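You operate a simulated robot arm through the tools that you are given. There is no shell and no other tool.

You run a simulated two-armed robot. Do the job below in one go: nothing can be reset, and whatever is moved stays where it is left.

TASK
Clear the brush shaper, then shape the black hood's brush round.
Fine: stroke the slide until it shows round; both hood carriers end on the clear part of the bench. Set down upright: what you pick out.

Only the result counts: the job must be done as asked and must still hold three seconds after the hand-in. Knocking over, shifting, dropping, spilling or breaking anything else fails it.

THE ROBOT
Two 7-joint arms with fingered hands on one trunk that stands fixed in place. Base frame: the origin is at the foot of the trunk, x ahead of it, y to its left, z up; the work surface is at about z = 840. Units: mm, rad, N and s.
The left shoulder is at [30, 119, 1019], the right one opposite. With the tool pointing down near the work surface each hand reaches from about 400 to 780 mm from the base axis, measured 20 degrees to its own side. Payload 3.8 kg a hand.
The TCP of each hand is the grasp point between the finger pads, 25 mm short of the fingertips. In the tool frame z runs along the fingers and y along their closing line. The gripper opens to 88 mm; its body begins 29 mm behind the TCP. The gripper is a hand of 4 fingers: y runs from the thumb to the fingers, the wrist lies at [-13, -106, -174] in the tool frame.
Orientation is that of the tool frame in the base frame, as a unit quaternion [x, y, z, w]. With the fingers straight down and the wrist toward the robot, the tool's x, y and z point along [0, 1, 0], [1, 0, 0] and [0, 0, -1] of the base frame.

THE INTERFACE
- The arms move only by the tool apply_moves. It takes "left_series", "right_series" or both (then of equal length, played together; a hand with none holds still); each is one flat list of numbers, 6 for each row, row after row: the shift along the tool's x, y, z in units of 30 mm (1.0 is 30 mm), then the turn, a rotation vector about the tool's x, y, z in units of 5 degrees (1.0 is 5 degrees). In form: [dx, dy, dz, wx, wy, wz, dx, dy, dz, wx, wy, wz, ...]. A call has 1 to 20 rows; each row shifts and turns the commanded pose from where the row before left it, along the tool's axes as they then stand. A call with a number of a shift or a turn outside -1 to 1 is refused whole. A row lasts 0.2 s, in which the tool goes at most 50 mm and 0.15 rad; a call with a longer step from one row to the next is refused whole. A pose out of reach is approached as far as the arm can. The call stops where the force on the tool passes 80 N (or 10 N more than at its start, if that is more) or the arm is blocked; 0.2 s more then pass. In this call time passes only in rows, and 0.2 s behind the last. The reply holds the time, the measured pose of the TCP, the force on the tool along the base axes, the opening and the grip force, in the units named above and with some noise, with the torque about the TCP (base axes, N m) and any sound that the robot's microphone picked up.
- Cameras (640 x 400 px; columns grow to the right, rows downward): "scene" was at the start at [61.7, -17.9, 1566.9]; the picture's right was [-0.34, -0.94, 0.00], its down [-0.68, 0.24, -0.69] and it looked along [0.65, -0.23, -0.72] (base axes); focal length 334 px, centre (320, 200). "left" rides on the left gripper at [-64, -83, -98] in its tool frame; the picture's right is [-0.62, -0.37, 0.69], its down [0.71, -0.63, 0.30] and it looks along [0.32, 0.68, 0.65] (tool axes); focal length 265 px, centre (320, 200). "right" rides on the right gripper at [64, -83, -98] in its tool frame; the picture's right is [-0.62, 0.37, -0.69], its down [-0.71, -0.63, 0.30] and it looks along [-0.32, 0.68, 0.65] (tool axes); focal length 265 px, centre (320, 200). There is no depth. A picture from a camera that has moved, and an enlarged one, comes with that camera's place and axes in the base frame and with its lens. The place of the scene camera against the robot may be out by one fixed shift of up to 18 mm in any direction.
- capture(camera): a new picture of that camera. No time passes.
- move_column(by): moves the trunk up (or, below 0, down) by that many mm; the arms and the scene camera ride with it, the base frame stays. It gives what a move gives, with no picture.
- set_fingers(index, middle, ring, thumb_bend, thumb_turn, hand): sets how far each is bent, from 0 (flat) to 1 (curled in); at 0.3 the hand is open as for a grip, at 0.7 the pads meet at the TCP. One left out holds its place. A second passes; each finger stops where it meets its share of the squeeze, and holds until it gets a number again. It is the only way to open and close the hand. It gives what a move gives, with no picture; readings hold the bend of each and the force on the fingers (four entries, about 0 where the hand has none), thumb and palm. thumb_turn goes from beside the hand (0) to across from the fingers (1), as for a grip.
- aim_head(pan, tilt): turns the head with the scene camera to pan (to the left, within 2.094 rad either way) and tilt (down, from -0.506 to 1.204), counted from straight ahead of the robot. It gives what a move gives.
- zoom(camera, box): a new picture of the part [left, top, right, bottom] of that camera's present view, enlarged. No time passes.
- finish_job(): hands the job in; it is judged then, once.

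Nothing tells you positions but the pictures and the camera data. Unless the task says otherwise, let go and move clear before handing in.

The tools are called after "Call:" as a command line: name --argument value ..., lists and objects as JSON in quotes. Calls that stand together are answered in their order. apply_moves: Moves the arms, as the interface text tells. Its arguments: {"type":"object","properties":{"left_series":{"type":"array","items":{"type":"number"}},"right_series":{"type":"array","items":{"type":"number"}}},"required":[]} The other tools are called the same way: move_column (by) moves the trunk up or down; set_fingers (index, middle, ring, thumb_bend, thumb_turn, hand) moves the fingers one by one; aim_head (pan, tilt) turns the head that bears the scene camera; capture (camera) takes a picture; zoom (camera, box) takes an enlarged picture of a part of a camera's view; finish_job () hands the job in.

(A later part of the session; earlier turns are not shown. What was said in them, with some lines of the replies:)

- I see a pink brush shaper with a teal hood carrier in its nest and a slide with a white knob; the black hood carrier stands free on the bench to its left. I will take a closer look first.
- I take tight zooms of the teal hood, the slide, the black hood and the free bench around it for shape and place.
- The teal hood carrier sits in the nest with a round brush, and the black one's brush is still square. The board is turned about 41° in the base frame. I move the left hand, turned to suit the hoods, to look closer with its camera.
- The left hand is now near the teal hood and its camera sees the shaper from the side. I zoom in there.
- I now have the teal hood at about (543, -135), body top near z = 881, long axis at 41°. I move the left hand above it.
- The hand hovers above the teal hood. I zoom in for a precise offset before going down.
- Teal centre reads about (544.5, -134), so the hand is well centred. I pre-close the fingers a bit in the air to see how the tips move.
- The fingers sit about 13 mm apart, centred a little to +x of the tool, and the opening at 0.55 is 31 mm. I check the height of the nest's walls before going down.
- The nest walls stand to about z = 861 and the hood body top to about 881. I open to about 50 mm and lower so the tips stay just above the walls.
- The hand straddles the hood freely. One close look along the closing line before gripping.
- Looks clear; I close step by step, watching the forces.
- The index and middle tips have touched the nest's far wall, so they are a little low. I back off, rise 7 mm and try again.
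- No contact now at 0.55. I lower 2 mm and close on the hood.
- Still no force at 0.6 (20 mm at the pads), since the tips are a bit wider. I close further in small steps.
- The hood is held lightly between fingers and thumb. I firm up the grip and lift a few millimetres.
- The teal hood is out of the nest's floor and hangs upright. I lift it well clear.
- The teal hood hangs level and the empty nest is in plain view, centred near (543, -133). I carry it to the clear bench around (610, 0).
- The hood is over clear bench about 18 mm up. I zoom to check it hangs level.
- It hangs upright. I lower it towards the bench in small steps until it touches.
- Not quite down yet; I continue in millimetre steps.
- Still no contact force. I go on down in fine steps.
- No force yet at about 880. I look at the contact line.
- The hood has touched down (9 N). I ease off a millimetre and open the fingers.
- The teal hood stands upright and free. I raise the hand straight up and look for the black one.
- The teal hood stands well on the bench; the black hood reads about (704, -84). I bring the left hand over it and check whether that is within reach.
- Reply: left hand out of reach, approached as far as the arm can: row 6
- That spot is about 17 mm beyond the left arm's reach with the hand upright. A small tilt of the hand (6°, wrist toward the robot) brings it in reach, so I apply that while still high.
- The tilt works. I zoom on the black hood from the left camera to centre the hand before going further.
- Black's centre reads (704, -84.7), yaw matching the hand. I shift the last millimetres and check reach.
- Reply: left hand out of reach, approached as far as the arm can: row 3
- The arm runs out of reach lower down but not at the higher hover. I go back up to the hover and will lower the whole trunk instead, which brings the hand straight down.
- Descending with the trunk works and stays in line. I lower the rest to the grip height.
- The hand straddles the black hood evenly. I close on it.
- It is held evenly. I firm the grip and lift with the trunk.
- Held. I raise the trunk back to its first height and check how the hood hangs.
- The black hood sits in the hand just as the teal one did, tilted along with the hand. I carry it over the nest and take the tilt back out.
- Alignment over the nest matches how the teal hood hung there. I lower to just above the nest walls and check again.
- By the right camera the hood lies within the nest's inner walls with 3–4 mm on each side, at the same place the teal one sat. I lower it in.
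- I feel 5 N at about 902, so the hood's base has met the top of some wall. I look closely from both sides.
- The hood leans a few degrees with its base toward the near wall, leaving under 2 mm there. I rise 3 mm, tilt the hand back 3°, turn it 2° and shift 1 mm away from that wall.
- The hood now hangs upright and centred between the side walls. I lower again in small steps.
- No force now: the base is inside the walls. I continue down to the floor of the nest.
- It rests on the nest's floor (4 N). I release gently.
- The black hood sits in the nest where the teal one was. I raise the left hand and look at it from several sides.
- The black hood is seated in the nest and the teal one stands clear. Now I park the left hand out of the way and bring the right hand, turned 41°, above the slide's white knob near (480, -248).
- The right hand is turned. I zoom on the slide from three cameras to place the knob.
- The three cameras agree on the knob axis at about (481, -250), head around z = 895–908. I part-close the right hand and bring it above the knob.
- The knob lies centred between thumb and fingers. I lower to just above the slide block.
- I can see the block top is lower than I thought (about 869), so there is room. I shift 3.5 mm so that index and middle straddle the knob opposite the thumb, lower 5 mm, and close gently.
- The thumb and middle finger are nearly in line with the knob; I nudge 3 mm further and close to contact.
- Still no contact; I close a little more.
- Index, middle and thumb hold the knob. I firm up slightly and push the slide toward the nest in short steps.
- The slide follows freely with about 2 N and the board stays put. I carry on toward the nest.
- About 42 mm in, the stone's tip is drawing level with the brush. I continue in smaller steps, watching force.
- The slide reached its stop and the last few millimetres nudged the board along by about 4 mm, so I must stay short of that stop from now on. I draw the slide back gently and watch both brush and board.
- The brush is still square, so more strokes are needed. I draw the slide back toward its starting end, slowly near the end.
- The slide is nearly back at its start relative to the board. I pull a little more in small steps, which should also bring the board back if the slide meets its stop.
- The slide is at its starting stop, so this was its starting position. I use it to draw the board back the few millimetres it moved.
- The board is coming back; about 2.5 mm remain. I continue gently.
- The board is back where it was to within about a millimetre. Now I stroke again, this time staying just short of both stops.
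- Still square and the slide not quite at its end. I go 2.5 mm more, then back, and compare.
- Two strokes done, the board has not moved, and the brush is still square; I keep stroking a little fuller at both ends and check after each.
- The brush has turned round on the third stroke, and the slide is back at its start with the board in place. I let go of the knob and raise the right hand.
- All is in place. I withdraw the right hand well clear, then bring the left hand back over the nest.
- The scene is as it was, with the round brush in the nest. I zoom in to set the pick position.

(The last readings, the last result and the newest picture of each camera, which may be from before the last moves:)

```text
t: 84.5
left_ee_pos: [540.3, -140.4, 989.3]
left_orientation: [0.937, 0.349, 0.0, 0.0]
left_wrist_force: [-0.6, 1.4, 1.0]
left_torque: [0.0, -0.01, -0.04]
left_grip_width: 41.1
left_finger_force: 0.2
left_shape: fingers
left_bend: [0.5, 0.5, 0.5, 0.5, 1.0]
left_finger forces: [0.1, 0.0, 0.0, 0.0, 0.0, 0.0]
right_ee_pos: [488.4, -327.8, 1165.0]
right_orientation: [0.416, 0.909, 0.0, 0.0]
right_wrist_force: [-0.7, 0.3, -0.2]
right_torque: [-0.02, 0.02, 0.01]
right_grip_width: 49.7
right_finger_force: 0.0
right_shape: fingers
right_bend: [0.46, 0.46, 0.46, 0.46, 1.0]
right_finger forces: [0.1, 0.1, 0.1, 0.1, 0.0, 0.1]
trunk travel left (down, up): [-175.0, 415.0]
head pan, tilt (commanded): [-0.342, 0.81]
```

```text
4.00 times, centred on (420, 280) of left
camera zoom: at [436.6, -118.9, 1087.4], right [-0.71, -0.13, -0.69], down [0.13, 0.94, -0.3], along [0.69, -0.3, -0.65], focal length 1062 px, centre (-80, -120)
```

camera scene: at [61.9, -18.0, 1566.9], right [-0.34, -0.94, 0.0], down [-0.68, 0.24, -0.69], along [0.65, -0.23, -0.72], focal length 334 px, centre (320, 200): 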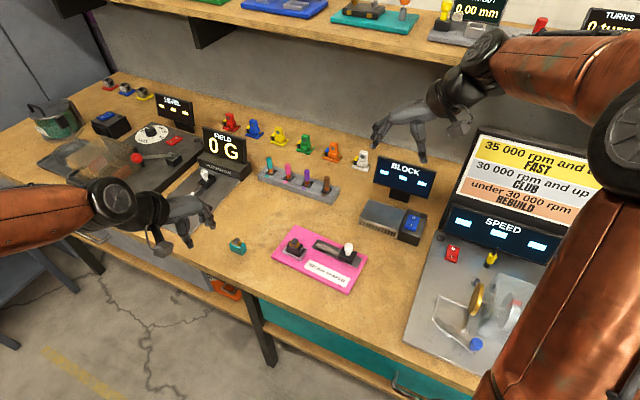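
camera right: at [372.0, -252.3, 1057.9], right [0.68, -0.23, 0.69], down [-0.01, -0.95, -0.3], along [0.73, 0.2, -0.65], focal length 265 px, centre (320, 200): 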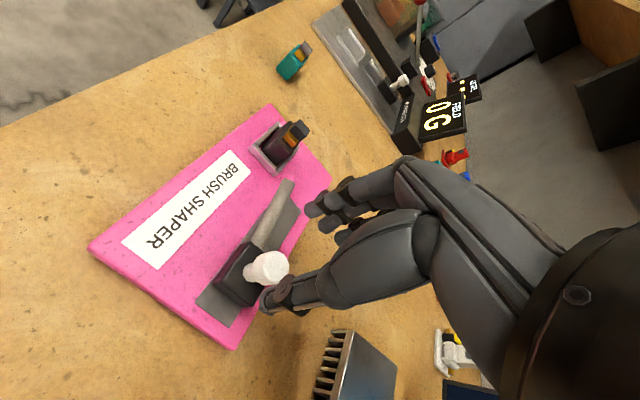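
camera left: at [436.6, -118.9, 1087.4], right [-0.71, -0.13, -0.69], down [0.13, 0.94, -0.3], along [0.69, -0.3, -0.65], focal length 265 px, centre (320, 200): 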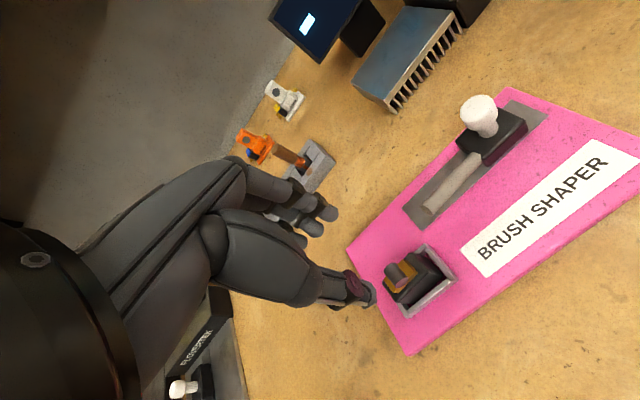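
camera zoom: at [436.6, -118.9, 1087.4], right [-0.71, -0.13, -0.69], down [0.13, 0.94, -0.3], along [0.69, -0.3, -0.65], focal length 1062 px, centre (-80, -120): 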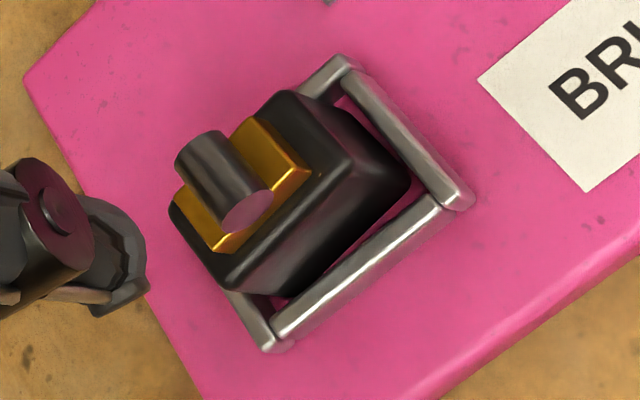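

The hood centre reads about (544, -133.7), as with the teal one before. I line up and descend, stopping just above grip height to check.

Call:
apply_moves --left_series '[0.054, -0.072, 0, 0, 0, 0, 0, 0, 0.5, 0, 0, 0, 0, 0, 0.6, 0, 0, 0, 0, 0, 0.6, 0, 0, 0, 0, 0, 0.6, 0, 0, 0, 0, 0, 0.6, 0, 0, 0, 0, 0, 0.2, 0, 0, 0]'

Call:
zoom --camera "left" --box '[280, 170, 400, 330]'

Call:
zoom --camera "right" --box '[150, 110, 250, 190]'

Call:
zoom --camera "scene" --box '[260, 210, 340, 270]'

```text
t: 86.1
left_ee_pos: [541.5, -136.4, 896.8]
left_orientation: [0.937, 0.35, 0.0, 0.0]
left_wrist_force: [0.2, -0.1, 0.5]
left_torque: [-0.02, 0.01, -0.03]
left_grip_width: 40.7
left_finger_force: 0.1
left_shape: fingers
left_bend: [0.5, 0.5, 0.5, 0.5, 1.0]
left_finger forces: [0.0, 0.1, 0.0, 0.0, 0.0, 0.0]
right_ee_pos: [488.2, -327.1, 1165.0]
right_orientation: [0.415, 0.91, 0.0, 0.0]
right_wrist_force: [0.2, -0.3, -0.2]
right_torque: [-0.02, -0.02, 0.02]
right_grip_width: 49.9
right_finger_force: 0.0
right_shape: fingers
right_bend: [0.46, 0.46, 0.46, 0.46, 1.0]
right_finger forces: [0.1, 0.0, 0.0, 0.1, 0.0, 0.0]
trunk travel left (down, up): [-175.0, 415.0]
head pan, tilt (commanded): [-0.342, 0.81]
```

```text
2.50 times, centred on (340, 250) of left
camera zoom: at [436.2, -115.7, 994.4], right [-0.71, -0.13, -0.69], down [0.13, 0.94, -0.3], along [0.69, -0.3, -0.65], focal length 664 px, centre (270, 75)
```

zoom: 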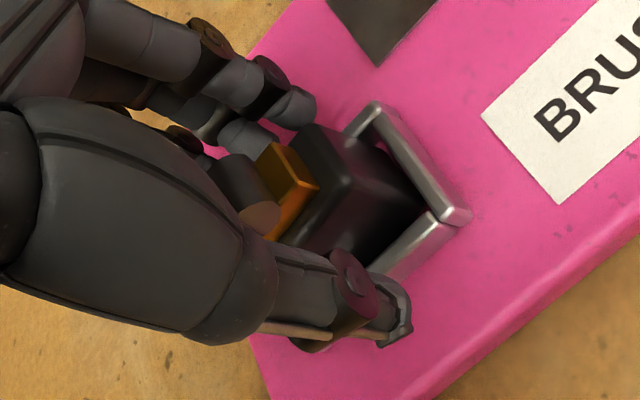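

```text
5.00 times, centred on (200, 150) of right
camera zoom: at [383.1, -333.0, 1264.1], right [0.68, -0.23, 0.69], down [-0.01, -0.95, -0.3], along [0.73, 0.2, -0.65], focal length 1327 px, centre (920, 450)
```

zoom: 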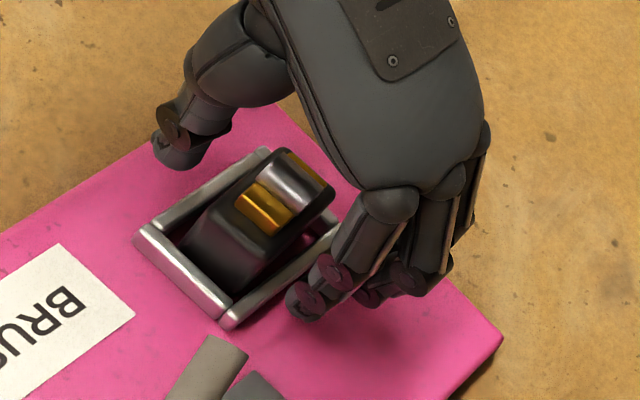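

```text
6.67 times, centred on (300, 240) of scene
camera zoom: at [61.7, -18.0, 1566.9], right [-0.34, -0.94, 0.0], down [-0.68, 0.24, -0.69], along [0.65, -0.23, -0.72], focal length 2226 px, centre (453, -67)
```

zoom: 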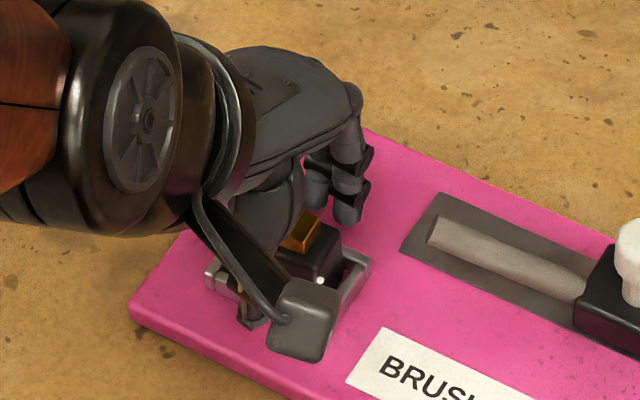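

Same picture as for the teal pick. I lower 3 mm and close in steps.

Call:
apply_moves --left_series '[0, 0, 0.1, 0, 0, 0]'

Call:
set_fingers --hand "left" --index 0.58 --middle 0.58 --ring 0.58 --thumb_bend 0.58

Call:
set_fingers --hand "left" --index 0.63 --middle 0.63 --ring 0.63 --thumb_bend 0.63

Call:
zoom --camera "left" --box '[280, 170, 400, 330]'

Call:
zoom --camera "right" --box '[150, 110, 250, 190]'

```text
t: 86.5
left_ee_pos: [539.7, -136.2, 892.5]
left_orientation: [0.937, 0.35, 0.0, 0.0]
left_wrist_force: [0.1, 0.5, -0.3]
left_torque: [-0.02, -0.01, 0.03]
left_grip_width: 40.9
left_finger_force: 0.0
left_shape: fingers
left_bend: [0.5, 0.5, 0.5, 0.5, 1.0]
left_finger forces: [0.0, 0.0, 0.0, 0.0, 0.1, 0.0]
right_ee_pos: [487.9, -327.2, 1164.9]
right_orientation: [0.414, 0.91, 0.001, 0.0]
right_wrist_force: [-0.5, -0.1, -0.4]
right_torque: [0.02, -0.02, 0.0]
right_grip_width: 49.7
right_finger_force: 0.0
right_shape: fingers
right_bend: [0.46, 0.46, 0.46, 0.46, 1.0]
right_finger forces: [0.1, 0.0, 0.0, 0.0, 0.0, 0.0]
trunk travel left (down, up): [-175.0, 415.0]
head pan, tilt (commanded): [-0.342, 0.81]
```

```text
t: 87.5
left_ee_pos: [540.1, -136.5, 893.0]
left_orientation: [0.937, 0.35, 0.0, 0.0]
left_wrist_force: [-0.2, -0.4, 0.0]
left_torque: [0.01, 0.01, 0.0]
left_grip_width: 26.8
left_finger_force: 0.1
left_shape: fingers
left_bend: [0.57, 0.57, 0.57, 0.57, 1.0]
left_finger forces: [0.0, 0.0, 0.0, 0.0, 0.0, 0.0]
right_ee_pos: [489.3, -327.1, 1164.4]
right_orientation: [0.415, 0.91, 0.0, -0.001]
right_wrist_force: [0.3, 0.4, -0.4]
right_torque: [-0.01, 0.03, -0.01]
right_grip_width: 49.9
right_finger_force: 0.1
right_shape: fingers
right_bend: [0.46, 0.46, 0.46, 0.46, 1.0]
right_finger forces: [0.0, 0.1, 0.1, 0.0, 0.0, 0.0]
trunk travel left (down, up): [-175.0, 415.0]
head pan, tilt (commanded): [-0.342, 0.81]
```

```text
t: 88.5
left_ee_pos: [540.1, -136.7, 892.8]
left_orientation: [0.937, 0.35, 0.0, 0.0]
left_wrist_force: [0.3, 0.4, 0.3]
left_torque: [-0.01, 0.0, -0.01]
left_grip_width: 18.0
left_finger_force: 2.3
left_shape: fingers
left_bend: [0.61, 0.62, 0.62, 0.61, 1.0]
left_finger forces: [1.0, 0.7, 0.3, 0.0, 1.8, 0.0]
right_ee_pos: [488.9, -327.4, 1165.9]
right_orientation: [0.414, 0.91, -0.001, 0.0]
right_wrist_force: [0.0, 0.2, 0.1]
right_torque: [0.0, -0.01, 0.0]
right_grip_width: 49.9
right_finger_force: 0.0
right_shape: fingers
right_bend: [0.46, 0.46, 0.46, 0.46, 1.0]
right_finger forces: [0.1, 0.0, 0.1, 0.0, 0.0, 0.0]
trunk travel left (down, up): [-175.0, 415.0]
head pan, tilt (commanded): [-0.342, 0.81]
```

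```text
2.50 times, centred on (340, 250) of left
camera zoom: at [436.1, -115.7, 991.4], right [-0.71, -0.13, -0.69], down [0.13, 0.94, -0.3], along [0.69, -0.3, -0.65], focal length 664 px, centre (270, 75)
```

zoom: 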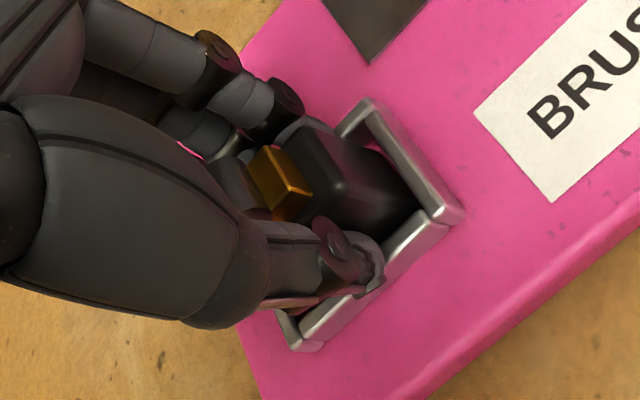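

```text
5.00 times, centred on (200, 150) of right
camera zoom: at [383.1, -333.0, 1264.1], right [0.68, -0.23, 0.69], down [-0.01, -0.95, -0.3], along [0.73, 0.2, -0.65], focal length 1327 px, centre (920, 450)
```

zoom: 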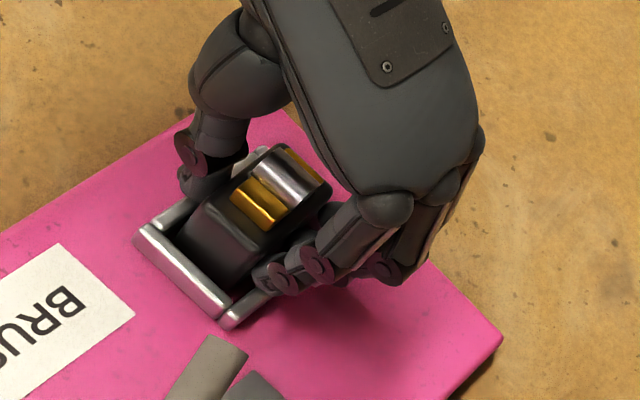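

Same grip as before. I firm up and lift straight out of the nest.

Call:
set_fingers --hand "left" --index 0.7 --middle 0.7 --ring 0.7 --thumb_bend 0.7

Call:
apply_moves --left_series '[0, 0, -0.2, 0, 0, 0, 0, 0, -0.2, 0, 0, 0]'

Call:
apply_moves --left_series '[0, 0, -0.35, 0, 0, 0, 0, 0, -0.35, 0, 0, 0, 0, 0, -0.35, 0, 0, 0, 0, 0, -0.35, 0, 0, 0]'

Call:
zoom --camera "left" --box '[280, 170, 400, 330]'

Call:
zoom --camera "right" --box '[140, 80, 260, 190]'

Call:
zoom --camera "scene" --box '[220, 190, 380, 300]'

```text
t: 89.5
left_ee_pos: [540.7, -137.5, 893.6]
left_orientation: [0.937, 0.35, 0.0, 0.0]
left_wrist_force: [2.2, -4.5, 2.1]
left_torque: [-0.12, -0.08, -0.1]
left_grip_width: 16.1
left_finger_force: 8.8
left_shape: fingers
left_bend: [0.64, 0.65, 0.66, 0.61, 1.0]
left_finger forces: [3.9, 4.4, 3.6, 0.1, 7.0, 0.0]
right_ee_pos: [488.9, -327.4, 1166.7]
right_orientation: [0.416, 0.909, 0.0, 0.0]
right_wrist_force: [-0.8, -0.3, 0.3]
right_torque: [-0.01, -0.03, 0.03]
right_grip_width: 50.0
right_finger_force: 0.0
right_shape: fingers
right_bend: [0.46, 0.46, 0.46, 0.46, 1.0]
right_finger forces: [0.0, 0.0, 0.0, 0.0, 0.0, 0.0]
trunk travel left (down, up): [-175.0, 415.0]
head pan, tilt (commanded): [-0.342, 0.81]
```

```text
t: 90.1
left_ee_pos: [539.8, -136.3, 904.5]
left_orientation: [0.937, 0.35, 0.0, -0.001]
left_wrist_force: [0.8, -0.1, -0.1]
left_torque: [0.03, 0.05, -0.01]
left_grip_width: 16.5
left_finger_force: 8.3
left_shape: fingers
left_bend: [0.64, 0.66, 0.67, 0.61, 1.0]
left_finger forces: [3.6, 3.0, 1.6, 0.0, 8.1, 0.0]
right_ee_pos: [490.4, -327.3, 1165.9]
right_orientation: [0.415, 0.91, 0.0, 0.0]
right_wrist_force: [-0.2, 0.5, -0.4]
right_torque: [0.04, -0.04, 0.02]
right_grip_width: 49.9
right_finger_force: 0.0
right_shape: fingers
right_bend: [0.46, 0.46, 0.46, 0.46, 1.0]
right_finger forces: [0.1, 0.1, 0.0, 0.0, 0.0, 0.0]
trunk travel left (down, up): [-175.0, 415.0]
head pan, tilt (commanded): [-0.342, 0.81]
```

```text
t: 91.1
left_ee_pos: [539.5, -137.3, 947.8]
left_orientation: [0.937, 0.351, 0.0, -0.001]
left_wrist_force: [-0.5, 0.3, 0.3]
left_torque: [0.01, 0.01, 0.0]
left_grip_width: 16.2
left_finger_force: 7.9
left_shape: fingers
left_bend: [0.64, 0.66, 0.68, 0.61, 1.0]
left_finger forces: [3.5, 3.0, 1.5, 0.0, 8.0, 0.0]
right_ee_pos: [489.2, -327.2, 1165.0]
right_orientation: [0.415, 0.91, 0.0, 0.001]
right_wrist_force: [-0.1, 0.4, 0.7]
right_torque: [-0.04, 0.01, -0.04]
right_grip_width: 50.0
right_finger_force: 0.1
right_shape: fingers
right_bend: [0.46, 0.46, 0.46, 0.46, 1.0]
right_finger forces: [0.0, 0.0, 0.1, 0.1, 0.0, 0.0]
trunk travel left (down, up): [-175.0, 415.0]
head pan, tilt (commanded): [-0.342, 0.81]
```

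```text
2.50 times, centred on (340, 250) of left
camera zoom: at [436.2, -115.8, 1045.7], right [-0.71, -0.13, -0.69], down [0.13, 0.94, -0.3], along [0.69, -0.3, -0.65], focal length 664 px, centre (270, 75)
```

zoom: 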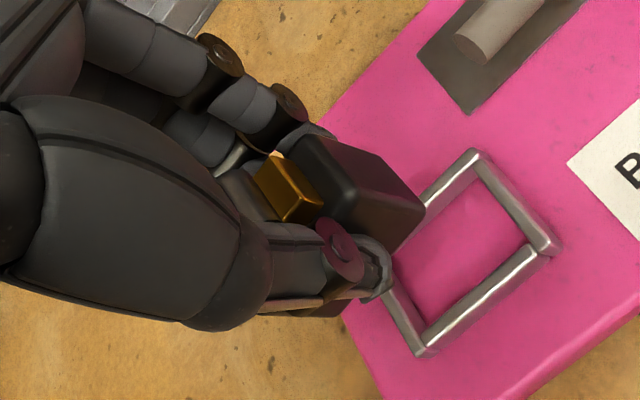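

```text
3.64 times, centred on (200, 135) of right
camera zoom: at [383.0, -333.0, 1264.1], right [0.68, -0.23, 0.69], down [-0.01, -0.95, -0.3], along [0.73, 0.2, -0.65], focal length 965 px, centre (756, 436)
```

zoom: 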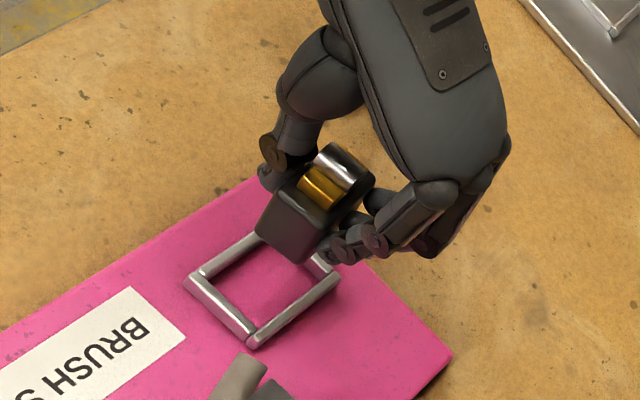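

```text
3.64 times, centred on (300, 245) of scene
camera zoom: at [61.6, -18.0, 1566.9], right [-0.34, -0.94, 0.0], down [-0.68, 0.24, -0.69], along [0.65, -0.23, -0.72], focal length 1214 px, centre (393, 36)
```

zoom: 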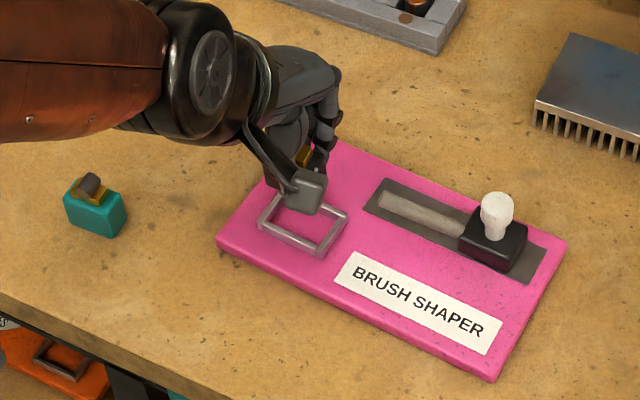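

The black hood with its round brush hangs free; the nest is empty and the board has not moved. I carry the hood to clear bench at about (665, -75), well away from the teal one.

Call:
apply_moves --left_series '[0.542, 0.144, 0, 0, 0, 0, 0.542, 0.144, 0, 0, 0, 0, 0.542, 0.144, 0, 0, 0, 0, 0.542, 0.144, 0, 0, 0, 0, 0.542, 0.144, 0, 0, 0, 0, 0.542, 0.144, 0, 0, 0, 0, 0.542, 0.144, 0, 0, 0, 0, 0.542, 0.144, 0, 0, 0, 0, 0, 0, 0.4, 0, 0, 0, 0, 0, 0.4, 0, 0, 0, 0, 0, 0.4, 0, 0, 0, 0, 0, 0.4, 0, 0, 0]'

Call:
capture --camera "left"

Call:
zoom --camera "scene" --box '[210, 170, 340, 260]'

Call:
zoom --camera "right" --box '[160, 20, 320, 180]'

```text
t: 93.7
left_ee_pos: [661.8, -77.1, 900.2]
left_orientation: [0.936, 0.351, 0.001, -0.001]
left_wrist_force: [0.2, 0.4, -0.3]
left_torque: [0.02, 0.02, 0.02]
left_grip_width: 16.3
left_finger_force: 7.6
left_shape: fingers
left_bend: [0.64, 0.66, 0.68, 0.61, 1.0]
left_finger forces: [3.6, 2.9, 1.5, 0.0, 7.8, 0.1]
right_ee_pos: [489.6, -327.7, 1165.5]
right_orientation: [0.414, 0.91, 0.0, 0.0]
right_wrist_force: [-0.1, -0.2, 0.0]
right_torque: [0.0, 0.0, 0.0]
right_grip_width: 49.7
right_finger_force: 0.1
right_shape: fingers
right_bend: [0.46, 0.46, 0.46, 0.46, 1.0]
right_finger forces: [0.0, 0.0, 0.1, 0.0, 0.0, 0.1]
trunk travel left (down, up): [-175.0, 415.0]
head pan, tilt (commanded): [-0.342, 0.81]
```

```text
taken
camera left: at [557.7, -55.8, 997.0], right [-0.71, -0.13, -0.69], down [0.13, 0.94, -0.3], along [0.69, -0.3, -0.65], focal length 265 px, centre (320, 200)
```

left: 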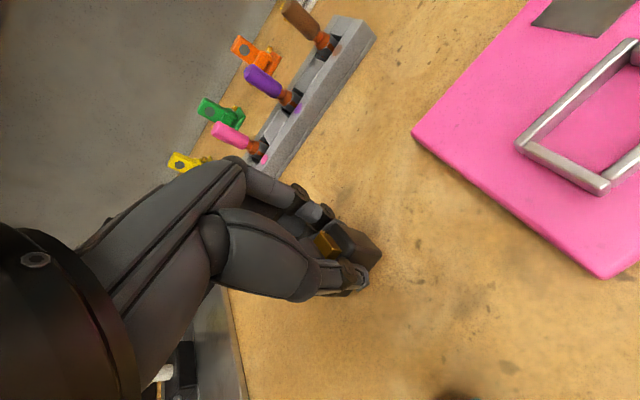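

```text
4.44 times, centred on (275, 215) of scene
camera zoom: at [62.0, -18.0, 1566.9], right [-0.34, -0.94, 0.0], down [-0.68, 0.24, -0.69], along [0.65, -0.23, -0.72], focal length 1484 px, centre (520, 133)
```

zoom: 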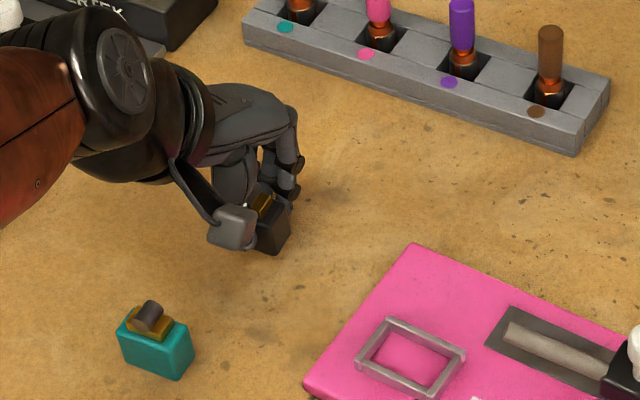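

```text
2.50 times, centred on (240, 100) of right
camera zoom: at [383.3, -333.0, 1264.0], right [0.68, -0.23, 0.69], down [-0.01, -0.95, -0.3], along [0.73, 0.2, -0.65], focal length 664 px, centre (520, 450)
```

zoom: 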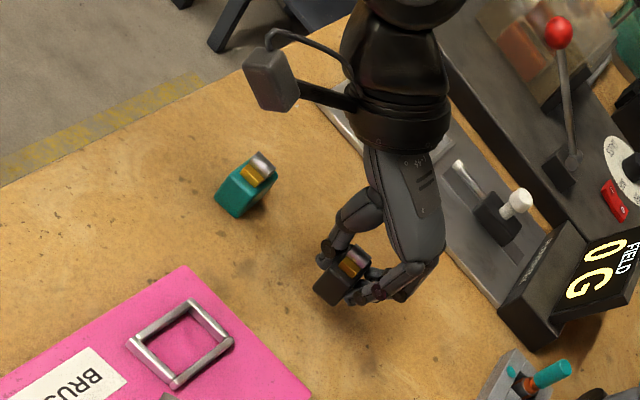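

The hood is above clear bench. I lower it until it touches.

Call:
apply_moves --left_series '[0, 0, 0.2, 0, 0, 0, 0, 0, 0.2, 0, 0, 0]'

Call:
apply_moves --left_series '[0, 0, 0.08, 0, 0, 0, 0, 0, 0.06, 0, 0, 0]'

Call:
apply_moves --left_series '[0, 0, 0.05, 0, 0, 0]'

Call:
apply_moves --left_series '[0, 0, 0.04, 0, 0, 0]'

Call:
zoom --camera "scene" --box '[245, 195, 290, 235]'

```text
t: 94.3
left_ee_pos: [662.5, -77.0, 886.2]
left_orientation: [0.936, 0.351, -0.001, 0.0]
left_wrist_force: [0.5, 0.4, -0.8]
left_torque: [-0.03, 0.0, 0.02]
left_grip_width: 16.4
left_finger_force: 7.8
left_shape: fingers
left_bend: [0.64, 0.66, 0.68, 0.61, 1.0]
left_finger forces: [3.7, 2.9, 1.3, 0.0, 7.9, 0.0]
right_ee_pos: [488.3, -328.0, 1164.9]
right_orientation: [0.414, 0.91, 0.0, 0.0]
right_wrist_force: [0.3, -1.1, 0.6]
right_torque: [-0.03, 0.02, 0.02]
right_grip_width: 50.0
right_finger_force: 0.1
right_shape: fingers
right_bend: [0.46, 0.46, 0.46, 0.46, 1.0]
right_finger forces: [0.0, 0.0, 0.0, 0.0, 0.1, 0.1]
trunk travel left (down, up): [-175.0, 415.0]
head pan, tilt (commanded): [-0.342, 0.81]
```

```text
t: 94.9
left_ee_pos: [662.4, -76.4, 883.4]
left_orientation: [0.937, 0.35, -0.001, 0.0]
left_wrist_force: [0.0, -0.5, 0.1]
left_torque: [-0.01, 0.01, -0.01]
left_grip_width: 16.3
left_finger_force: 8.2
left_shape: fingers
left_bend: [0.64, 0.66, 0.68, 0.61, 1.0]
left_finger forces: [3.5, 2.9, 1.4, 0.0, 7.9, 0.1]
right_ee_pos: [488.6, -326.9, 1165.3]
right_orientation: [0.415, 0.91, 0.0, 0.0]
right_wrist_force: [0.4, 0.2, -0.2]
right_torque: [-0.01, -0.01, -0.01]
right_grip_width: 49.9
right_finger_force: 0.1
right_shape: fingers
right_bend: [0.46, 0.46, 0.46, 0.46, 1.0]
right_finger forces: [0.0, 0.0, 0.0, 0.0, 0.1, 0.0]
trunk travel left (down, up): [-175.0, 415.0]
head pan, tilt (commanded): [-0.342, 0.81]
```

```text
t: 95.3
left_ee_pos: [661.9, -76.6, 881.0]
left_orientation: [0.937, 0.35, 0.0, 0.0]
left_wrist_force: [0.1, -0.1, -0.1]
left_torque: [0.0, 0.0, -0.01]
left_grip_width: 16.5
left_finger_force: 8.4
left_shape: fingers
left_bend: [0.64, 0.66, 0.68, 0.61, 1.0]
left_finger forces: [3.5, 3.0, 1.5, 0.0, 8.0, 0.0]
right_ee_pos: [488.6, -327.7, 1165.9]
right_orientation: [0.414, 0.91, 0.0, 0.0]
right_wrist_force: [0.0, -0.1, -0.2]
right_torque: [-0.03, -0.04, -0.01]
right_grip_width: 49.7
right_finger_force: 0.1
right_shape: fingers
right_bend: [0.46, 0.46, 0.46, 0.46, 1.0]
right_finger forces: [0.0, 0.0, 0.0, 0.1, 0.1, 0.0]
trunk travel left (down, up): [-175.0, 415.0]
head pan, tilt (commanded): [-0.342, 0.81]
```

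```text
t: 95.7
left_ee_pos: [662.5, -76.5, 880.8]
left_orientation: [0.937, 0.35, 0.0, 0.0]
left_wrist_force: [0.1, 0.7, -0.9]
left_torque: [-0.01, 0.03, 0.0]
left_grip_width: 16.1
left_finger_force: 7.4
left_shape: fingers
left_bend: [0.64, 0.66, 0.68, 0.61, 1.0]
left_finger forces: [3.6, 2.9, 1.4, 0.0, 7.9, 0.1]
right_ee_pos: [489.1, -328.7, 1165.2]
right_orientation: [0.415, 0.91, 0.0, 0.0]
right_wrist_force: [0.0, 0.2, -0.2]
right_torque: [0.0, 0.02, 0.03]
right_grip_width: 49.8
right_finger_force: 0.0
right_shape: fingers
right_bend: [0.46, 0.46, 0.46, 0.46, 1.0]
right_finger forces: [0.0, 0.1, 0.0, 0.0, 0.0, 0.0]
trunk travel left (down, up): [-175.0, 415.0]
head pan, tilt (commanded): [-0.342, 0.81]
```

```text
10.00 times, centred on (268, 215) of scene
camera zoom: at [61.9, -18.0, 1566.9], right [-0.34, -0.94, 0.0], down [-0.68, 0.24, -0.69], along [0.65, -0.23, -0.72], focal length 3339 px, centre (845, 50)
```

zoom: 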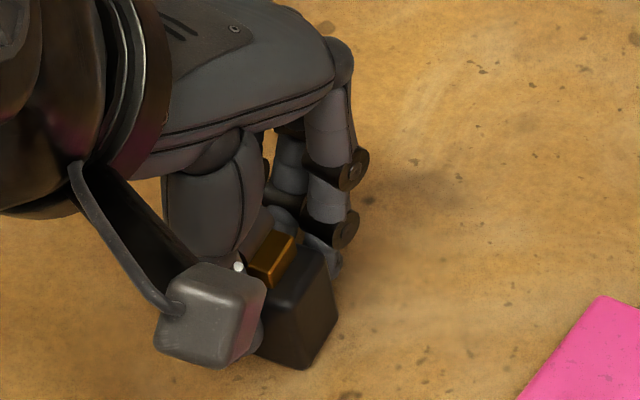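

Close to touching; I go on in millimetre steps.

Call:
apply_moves --left_series '[0, 0, 0.035, 0, 0, 0]'

Call:
apply_moves --left_series '[0, 0, 0.03, 0, 0, 0]'

Call:
apply_moves --left_series '[0, 0, 0.03, 0, 0, 0]'

```text
t: 96.1
left_ee_pos: [662.3, -77.2, 879.2]
left_orientation: [0.937, 0.35, 0.0, 0.0]
left_wrist_force: [-0.1, 0.7, 0.6]
left_torque: [0.02, 0.02, 0.05]
left_grip_width: 16.5
left_finger_force: 7.8
left_shape: fingers
left_bend: [0.64, 0.66, 0.68, 0.61, 1.0]
left_finger forces: [3.6, 3.0, 1.5, 0.0, 7.9, 0.0]
right_ee_pos: [488.2, -327.4, 1165.4]
right_orientation: [0.414, 0.91, 0.0, 0.0]
right_wrist_force: [-0.8, 0.1, -0.3]
right_torque: [0.01, 0.0, 0.03]
right_grip_width: 50.0
right_finger_force: 0.1
right_shape: fingers
right_bend: [0.46, 0.46, 0.46, 0.46, 1.0]
right_finger forces: [0.1, 0.1, 0.1, 0.1, 0.0, 0.0]
trunk travel left (down, up): [-175.0, 415.0]
head pan, tilt (commanded): [-0.342, 0.81]
```

```text
t: 96.5
left_ee_pos: [661.1, -77.1, 877.6]
left_orientation: [0.936, 0.351, 0.001, 0.0]
left_wrist_force: [1.0, 0.2, 4.0]
left_torque: [0.02, 0.01, 0.0]
left_grip_width: 16.1
left_finger_force: 8.7
left_shape: fingers
left_bend: [0.64, 0.66, 0.68, 0.61, 1.0]
left_finger forces: [4.1, 3.1, 1.6, 0.0, 7.7, 0.1]
right_ee_pos: [487.4, -326.8, 1165.0]
right_orientation: [0.414, 0.91, 0.001, 0.0]
right_wrist_force: [-0.9, 0.0, 0.1]
right_torque: [-0.05, -0.03, -0.01]
right_grip_width: 49.9
right_finger_force: 0.1
right_shape: fingers
right_bend: [0.46, 0.46, 0.46, 0.46, 1.0]
right_finger forces: [0.0, 0.0, 0.0, 0.0, 0.0, 0.1]
trunk travel left (down, up): [-175.0, 415.0]
head pan, tilt (commanded): [-0.342, 0.81]
```

```text
t: 96.9
left_ee_pos: [662.9, -78.4, 879.0]
left_orientation: [0.937, 0.35, 0.001, 0.001]
left_wrist_force: [1.8, -1.1, 6.5]
left_torque: [0.02, 0.02, 0.0]
left_grip_width: 16.0
left_finger_force: 9.4
left_shape: fingers
left_bend: [0.64, 0.66, 0.68, 0.61, 1.0]
left_finger forces: [4.5, 3.5, 2.1, 0.0, 8.0, 0.0]
right_ee_pos: [487.9, -328.2, 1166.1]
right_orientation: [0.416, 0.909, 0.0, 0.0]
right_wrist_force: [0.1, -0.5, -0.2]
right_torque: [0.0, -0.01, 0.02]
right_grip_width: 49.6
right_finger_force: 0.0
right_shape: fingers
right_bend: [0.46, 0.46, 0.46, 0.46, 1.0]
right_finger forces: [0.0, 0.0, 0.0, 0.0, 0.1, 0.0]
trunk travel left (down, up): [-175.0, 415.0]
head pan, tilt (commanded): [-0.342, 0.81]
```

The hood stands on the bench (6.5 N). I release gently and raise the hand.

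Call:
set_fingers --hand "left" --index 0.6 --middle 0.6 --ring 0.6 --thumb_bend 0.57

Call:
set_fingers --hand "left" --index 0.45 --middle 0.45 --ring 0.45 --thumb_bend 0.45

Call:
zoom --camera "left" --box '[280, 190, 410, 320]'

Call:
zoom --camera "scene" --box '[245, 195, 290, 235]'

```text
t: 97.9
left_ee_pos: [661.6, -77.4, 876.8]
left_orientation: [0.937, 0.35, 0.001, 0.0]
left_wrist_force: [-0.9, -0.3, -0.7]
left_torque: [-0.02, 0.03, 0.02]
left_grip_width: 23.5
left_finger_force: 0.1
left_shape: fingers
left_bend: [0.6, 0.6, 0.6, 0.56, 1.0]
left_finger forces: [0.0, 0.0, 0.0, 0.1, 0.0, 0.0]
right_ee_pos: [487.1, -328.8, 1166.4]
right_orientation: [0.415, 0.91, 0.0, 0.0]
right_wrist_force: [0.7, -0.1, 0.2]
right_torque: [-0.03, 0.01, 0.03]
right_grip_width: 49.9
right_finger_force: 0.1
right_shape: fingers
right_bend: [0.46, 0.46, 0.46, 0.46, 1.0]
right_finger forces: [0.0, 0.0, 0.0, 0.0, 0.1, 0.0]
trunk travel left (down, up): [-175.0, 415.0]
head pan, tilt (commanded): [-0.342, 0.81]
```

```text
t: 98.9
left_ee_pos: [661.0, -76.1, 878.1]
left_orientation: [0.937, 0.35, 0.0, 0.0]
left_wrist_force: [1.1, 0.2, -1.0]
left_torque: [-0.02, 0.0, -0.01]
left_grip_width: 52.1
left_finger_force: 0.1
left_shape: fingers
left_bend: [0.45, 0.45, 0.45, 0.45, 0.99]
left_finger forces: [0.1, 0.0, 0.0, 0.0, 0.0, 0.0]
right_ee_pos: [487.8, -327.7, 1164.0]
right_orientation: [0.414, 0.91, 0.0, 0.0]
right_wrist_force: [-0.1, 0.0, 0.1]
right_torque: [0.0, 0.0, 0.01]
right_grip_width: 50.0
right_finger_force: 0.1
right_shape: fingers
right_bend: [0.46, 0.46, 0.46, 0.46, 1.0]
right_finger forces: [0.1, 0.1, 0.1, 0.0, 0.0, 0.0]
trunk travel left (down, up): [-175.0, 415.0]
head pan, tilt (commanded): [-0.342, 0.81]
```

```text
3.08 times, centred on (345, 255) of left
camera zoom: at [557.2, -55.9, 975.3], right [-0.71, -0.13, -0.69], down [0.13, 0.94, -0.3], along [0.69, -0.3, -0.65], focal length 817 px, centre (243, 31)
```

zoom: 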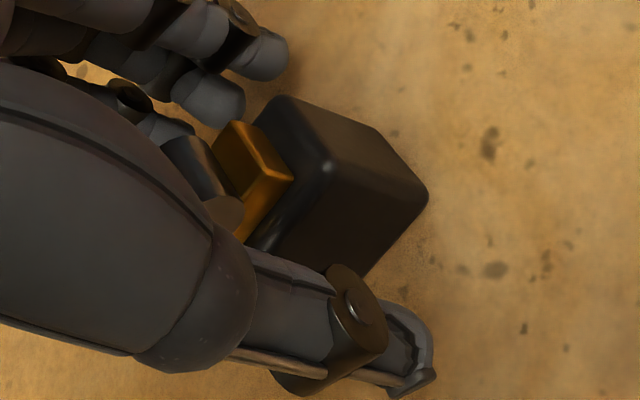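

```text
10.00 times, centred on (268, 215) of scene
camera zoom: at [61.8, -18.0, 1566.9], right [-0.34, -0.94, 0.0], down [-0.68, 0.24, -0.69], along [0.65, -0.23, -0.72], focal length 3339 px, centre (845, 50)
```

zoom: 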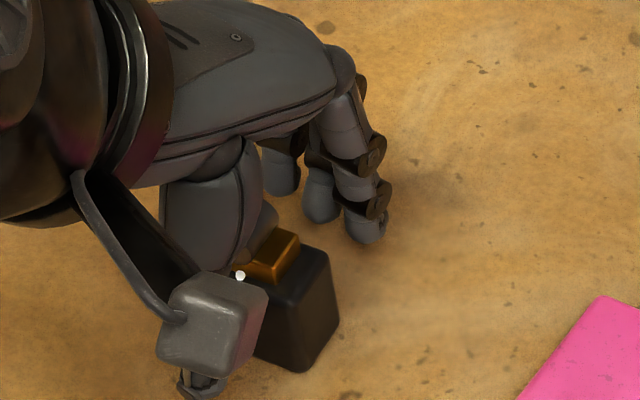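

It stands free. I raise the hand straight up, then move it clear and check the whole scene.

Call:
apply_moves --left_series '[0, 0, -0.3, 0, 0, 0, 0, 0, -0.6, 0, 0, 0, 0, 0, -0.6, 0, 0, 0, 0, 0, -0.6, 0, 0, 0, 0, 0, -0.6, 0, 0, 0, 0, 0, -0.6, 0, 0, 0, 0, 0, -0.6, 0, 0, 0]'

Call:
apply_moves --left_series '[-0.05, -0.8, -0.3, 0, 0, 0, -0.05, -0.8, -0.3, 0, 0, 0, -0.05, -0.8, -0.3, 0, 0, 0, -0.05, -0.8, -0.3, 0, 0, 0, -0.05, -0.8, -0.3, 0, 0, 0, -0.05, -0.8, -0.3, 0, 0, 0, -0.05, -0.8, -0.3, 0, 0, 0]'

Call:
capture --camera "scene"

Call:
zoom --camera "scene" --box '[220, 180, 320, 260]'

Call:
zoom --camera "scene" --box '[270, 220, 370, 300]'

Call:
zoom --camera "right" --box '[100, 20, 320, 240]'

```text
t: 100.5
left_ee_pos: [661.0, -75.7, 995.1]
left_orientation: [0.937, 0.35, 0.0, 0.0]
left_wrist_force: [0.7, 0.3, 0.8]
left_torque: [-0.01, -0.02, 0.0]
left_grip_width: 51.7
left_finger_force: 0.0
left_shape: fingers
left_bend: [0.45, 0.45, 0.45, 0.45, 0.99]
left_finger forces: [0.1, 0.0, 0.0, 0.0, 0.1, 0.0]
right_ee_pos: [488.2, -326.7, 1166.5]
right_orientation: [0.414, 0.91, 0.0, 0.0]
right_wrist_force: [0.4, 0.5, -1.1]
right_torque: [-0.02, 0.05, 0.0]
right_grip_width: 49.9
right_finger_force: 0.0
right_shape: fingers
right_bend: [0.46, 0.46, 0.46, 0.46, 1.0]
right_finger forces: [0.1, 0.0, 0.0, 0.0, 0.0, 0.0]
trunk travel left (down, up): [-175.0, 415.0]
head pan, tilt (commanded): [-0.342, 0.81]
```

```text
t: 102.1
left_ee_pos: [542.9, 42.4, 1057.6]
left_orientation: [0.937, 0.35, 0.0, 0.0]
left_wrist_force: [-0.5, -0.4, 0.3]
left_torque: [0.0, -0.03, 0.02]
left_grip_width: 52.1
left_finger_force: 0.0
left_shape: fingers
left_bend: [0.45, 0.45, 0.45, 0.45, 0.99]
left_finger forces: [0.0, 0.0, 0.1, 0.0, 0.0, 0.1]
right_ee_pos: [487.8, -327.5, 1166.3]
right_orientation: [0.415, 0.91, 0.0, 0.0]
right_wrist_force: [-0.2, -0.8, -0.4]
right_torque: [0.01, 0.02, 0.0]
right_grip_width: 50.0
right_finger_force: 0.1
right_shape: fingers
right_bend: [0.46, 0.46, 0.46, 0.46, 1.0]
right_finger forces: [0.0, 0.0, 0.1, 0.0, 0.0, 0.0]
trunk travel left (down, up): [-175.0, 415.0]
head pan, tilt (commanded): [-0.342, 0.81]
```

```text
taken
camera scene: at [60.9, -17.4, 1567.0], right [-0.34, -0.94, 0.0], down [-0.68, 0.24, -0.69], along [0.65, -0.23, -0.72], focal length 334 px, centre (320, 200)
```

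scene: 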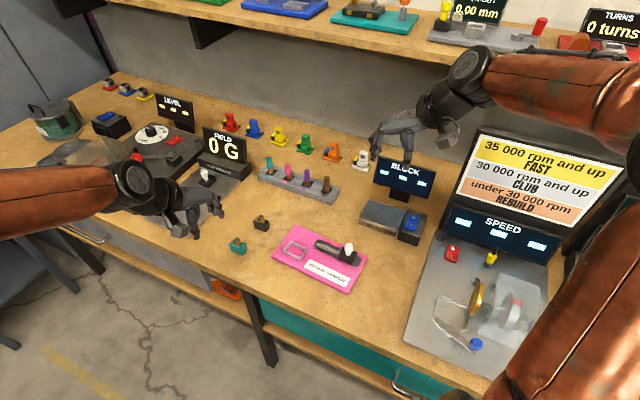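

```text
5.00 times, centred on (270, 220) of scene
camera zoom: at [60.9, -17.4, 1567.0], right [-0.34, -0.94, 0.0], down [-0.68, 0.24, -0.69], along [0.65, -0.23, -0.72], focal length 1669 px, centre (570, 100)
```

zoom: 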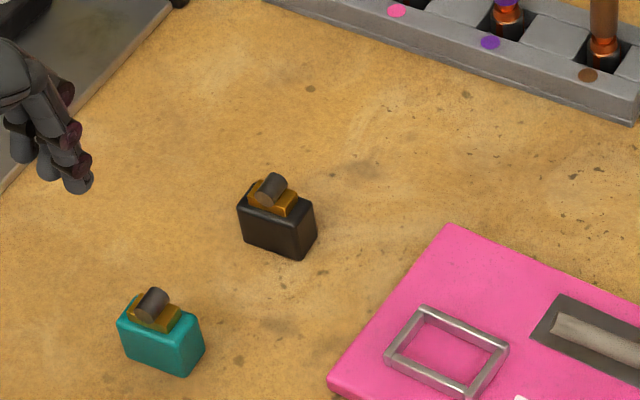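

```text
5.00 times, centred on (320, 260) of scene
camera zoom: at [60.9, -17.4, 1567.0], right [-0.34, -0.94, 0.0], down [-0.68, 0.24, -0.69], along [0.65, -0.23, -0.72], focal length 1669 px, centre (320, -100)
```

zoom: 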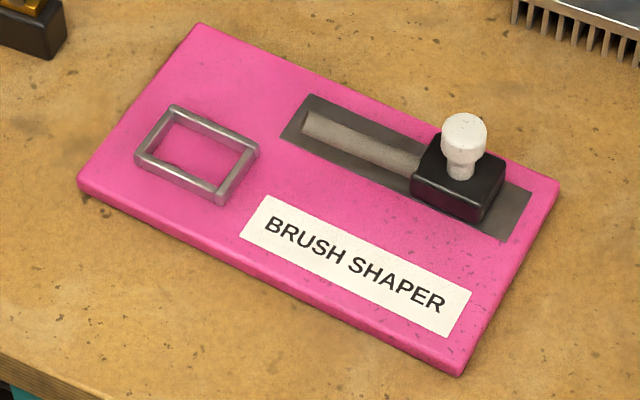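

```text
1.82 times, centred on (210, 130) of right
camera zoom: at [382.4, -332.5, 1264.5], right [0.68, -0.23, 0.69], down [-0.01, -0.95, -0.3], along [0.73, 0.2, -0.65], focal length 483 px, centre (520, 327)
```

zoom: 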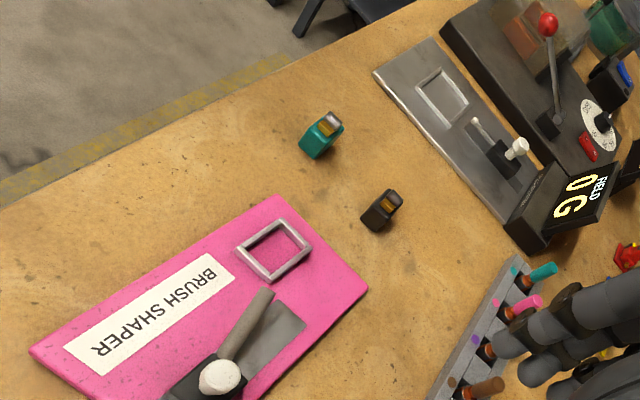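

Both hoods stand upright on clear bench and the black hood's brush shows round; the shaper is empty, in place and its slide is back. One last close look before handing in.

Call:
zoom --camera "scene" --box '[230, 205, 290, 260]'

```text
7.27 times, centred on (260, 232) of scene
camera zoom: at [60.9, -17.4, 1567.0], right [-0.34, -0.94, 0.0], down [-0.68, 0.24, -0.69], along [0.65, -0.23, -0.72], focal length 2428 px, centre (756, -36)
```

zoom: 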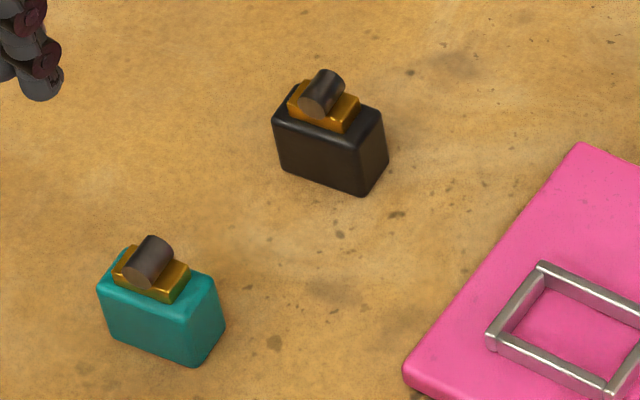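

Both carriers are upright and free-standing on the clear bench, and the black hood's brush is round. I hand in the job.

Call:
finish_job

```text
The job is handed in.
```

The black hood's brush now shows round. Both hood carriers are upright on the clear part of the bench, and I've handed the job in.

- **Clearing the shaper:** I lifted the teal carrier out of the nest and set it down at about (609, 0) in the base frame. The black carrier went into the nest in its place.
- **Shaping:** The brush turned round on the third stroke of the slide. I drew the slide back to its start before letting go of the knob.
- **Setting down:** I then took the black carrier out and set it down at about (665, -75). The shaper is empty.
- **Board moved:** At the end of the first stroke the slide ran into its stop and pushed the brush-shaper board about 4 mm. I pulled it back, and the camera shows it within about 1 mm of where it was. If even a brief shift counts against the job, this is where it would.

Nothing else was knocked, dropped or moved that I could see. Both hands are clear of the work.
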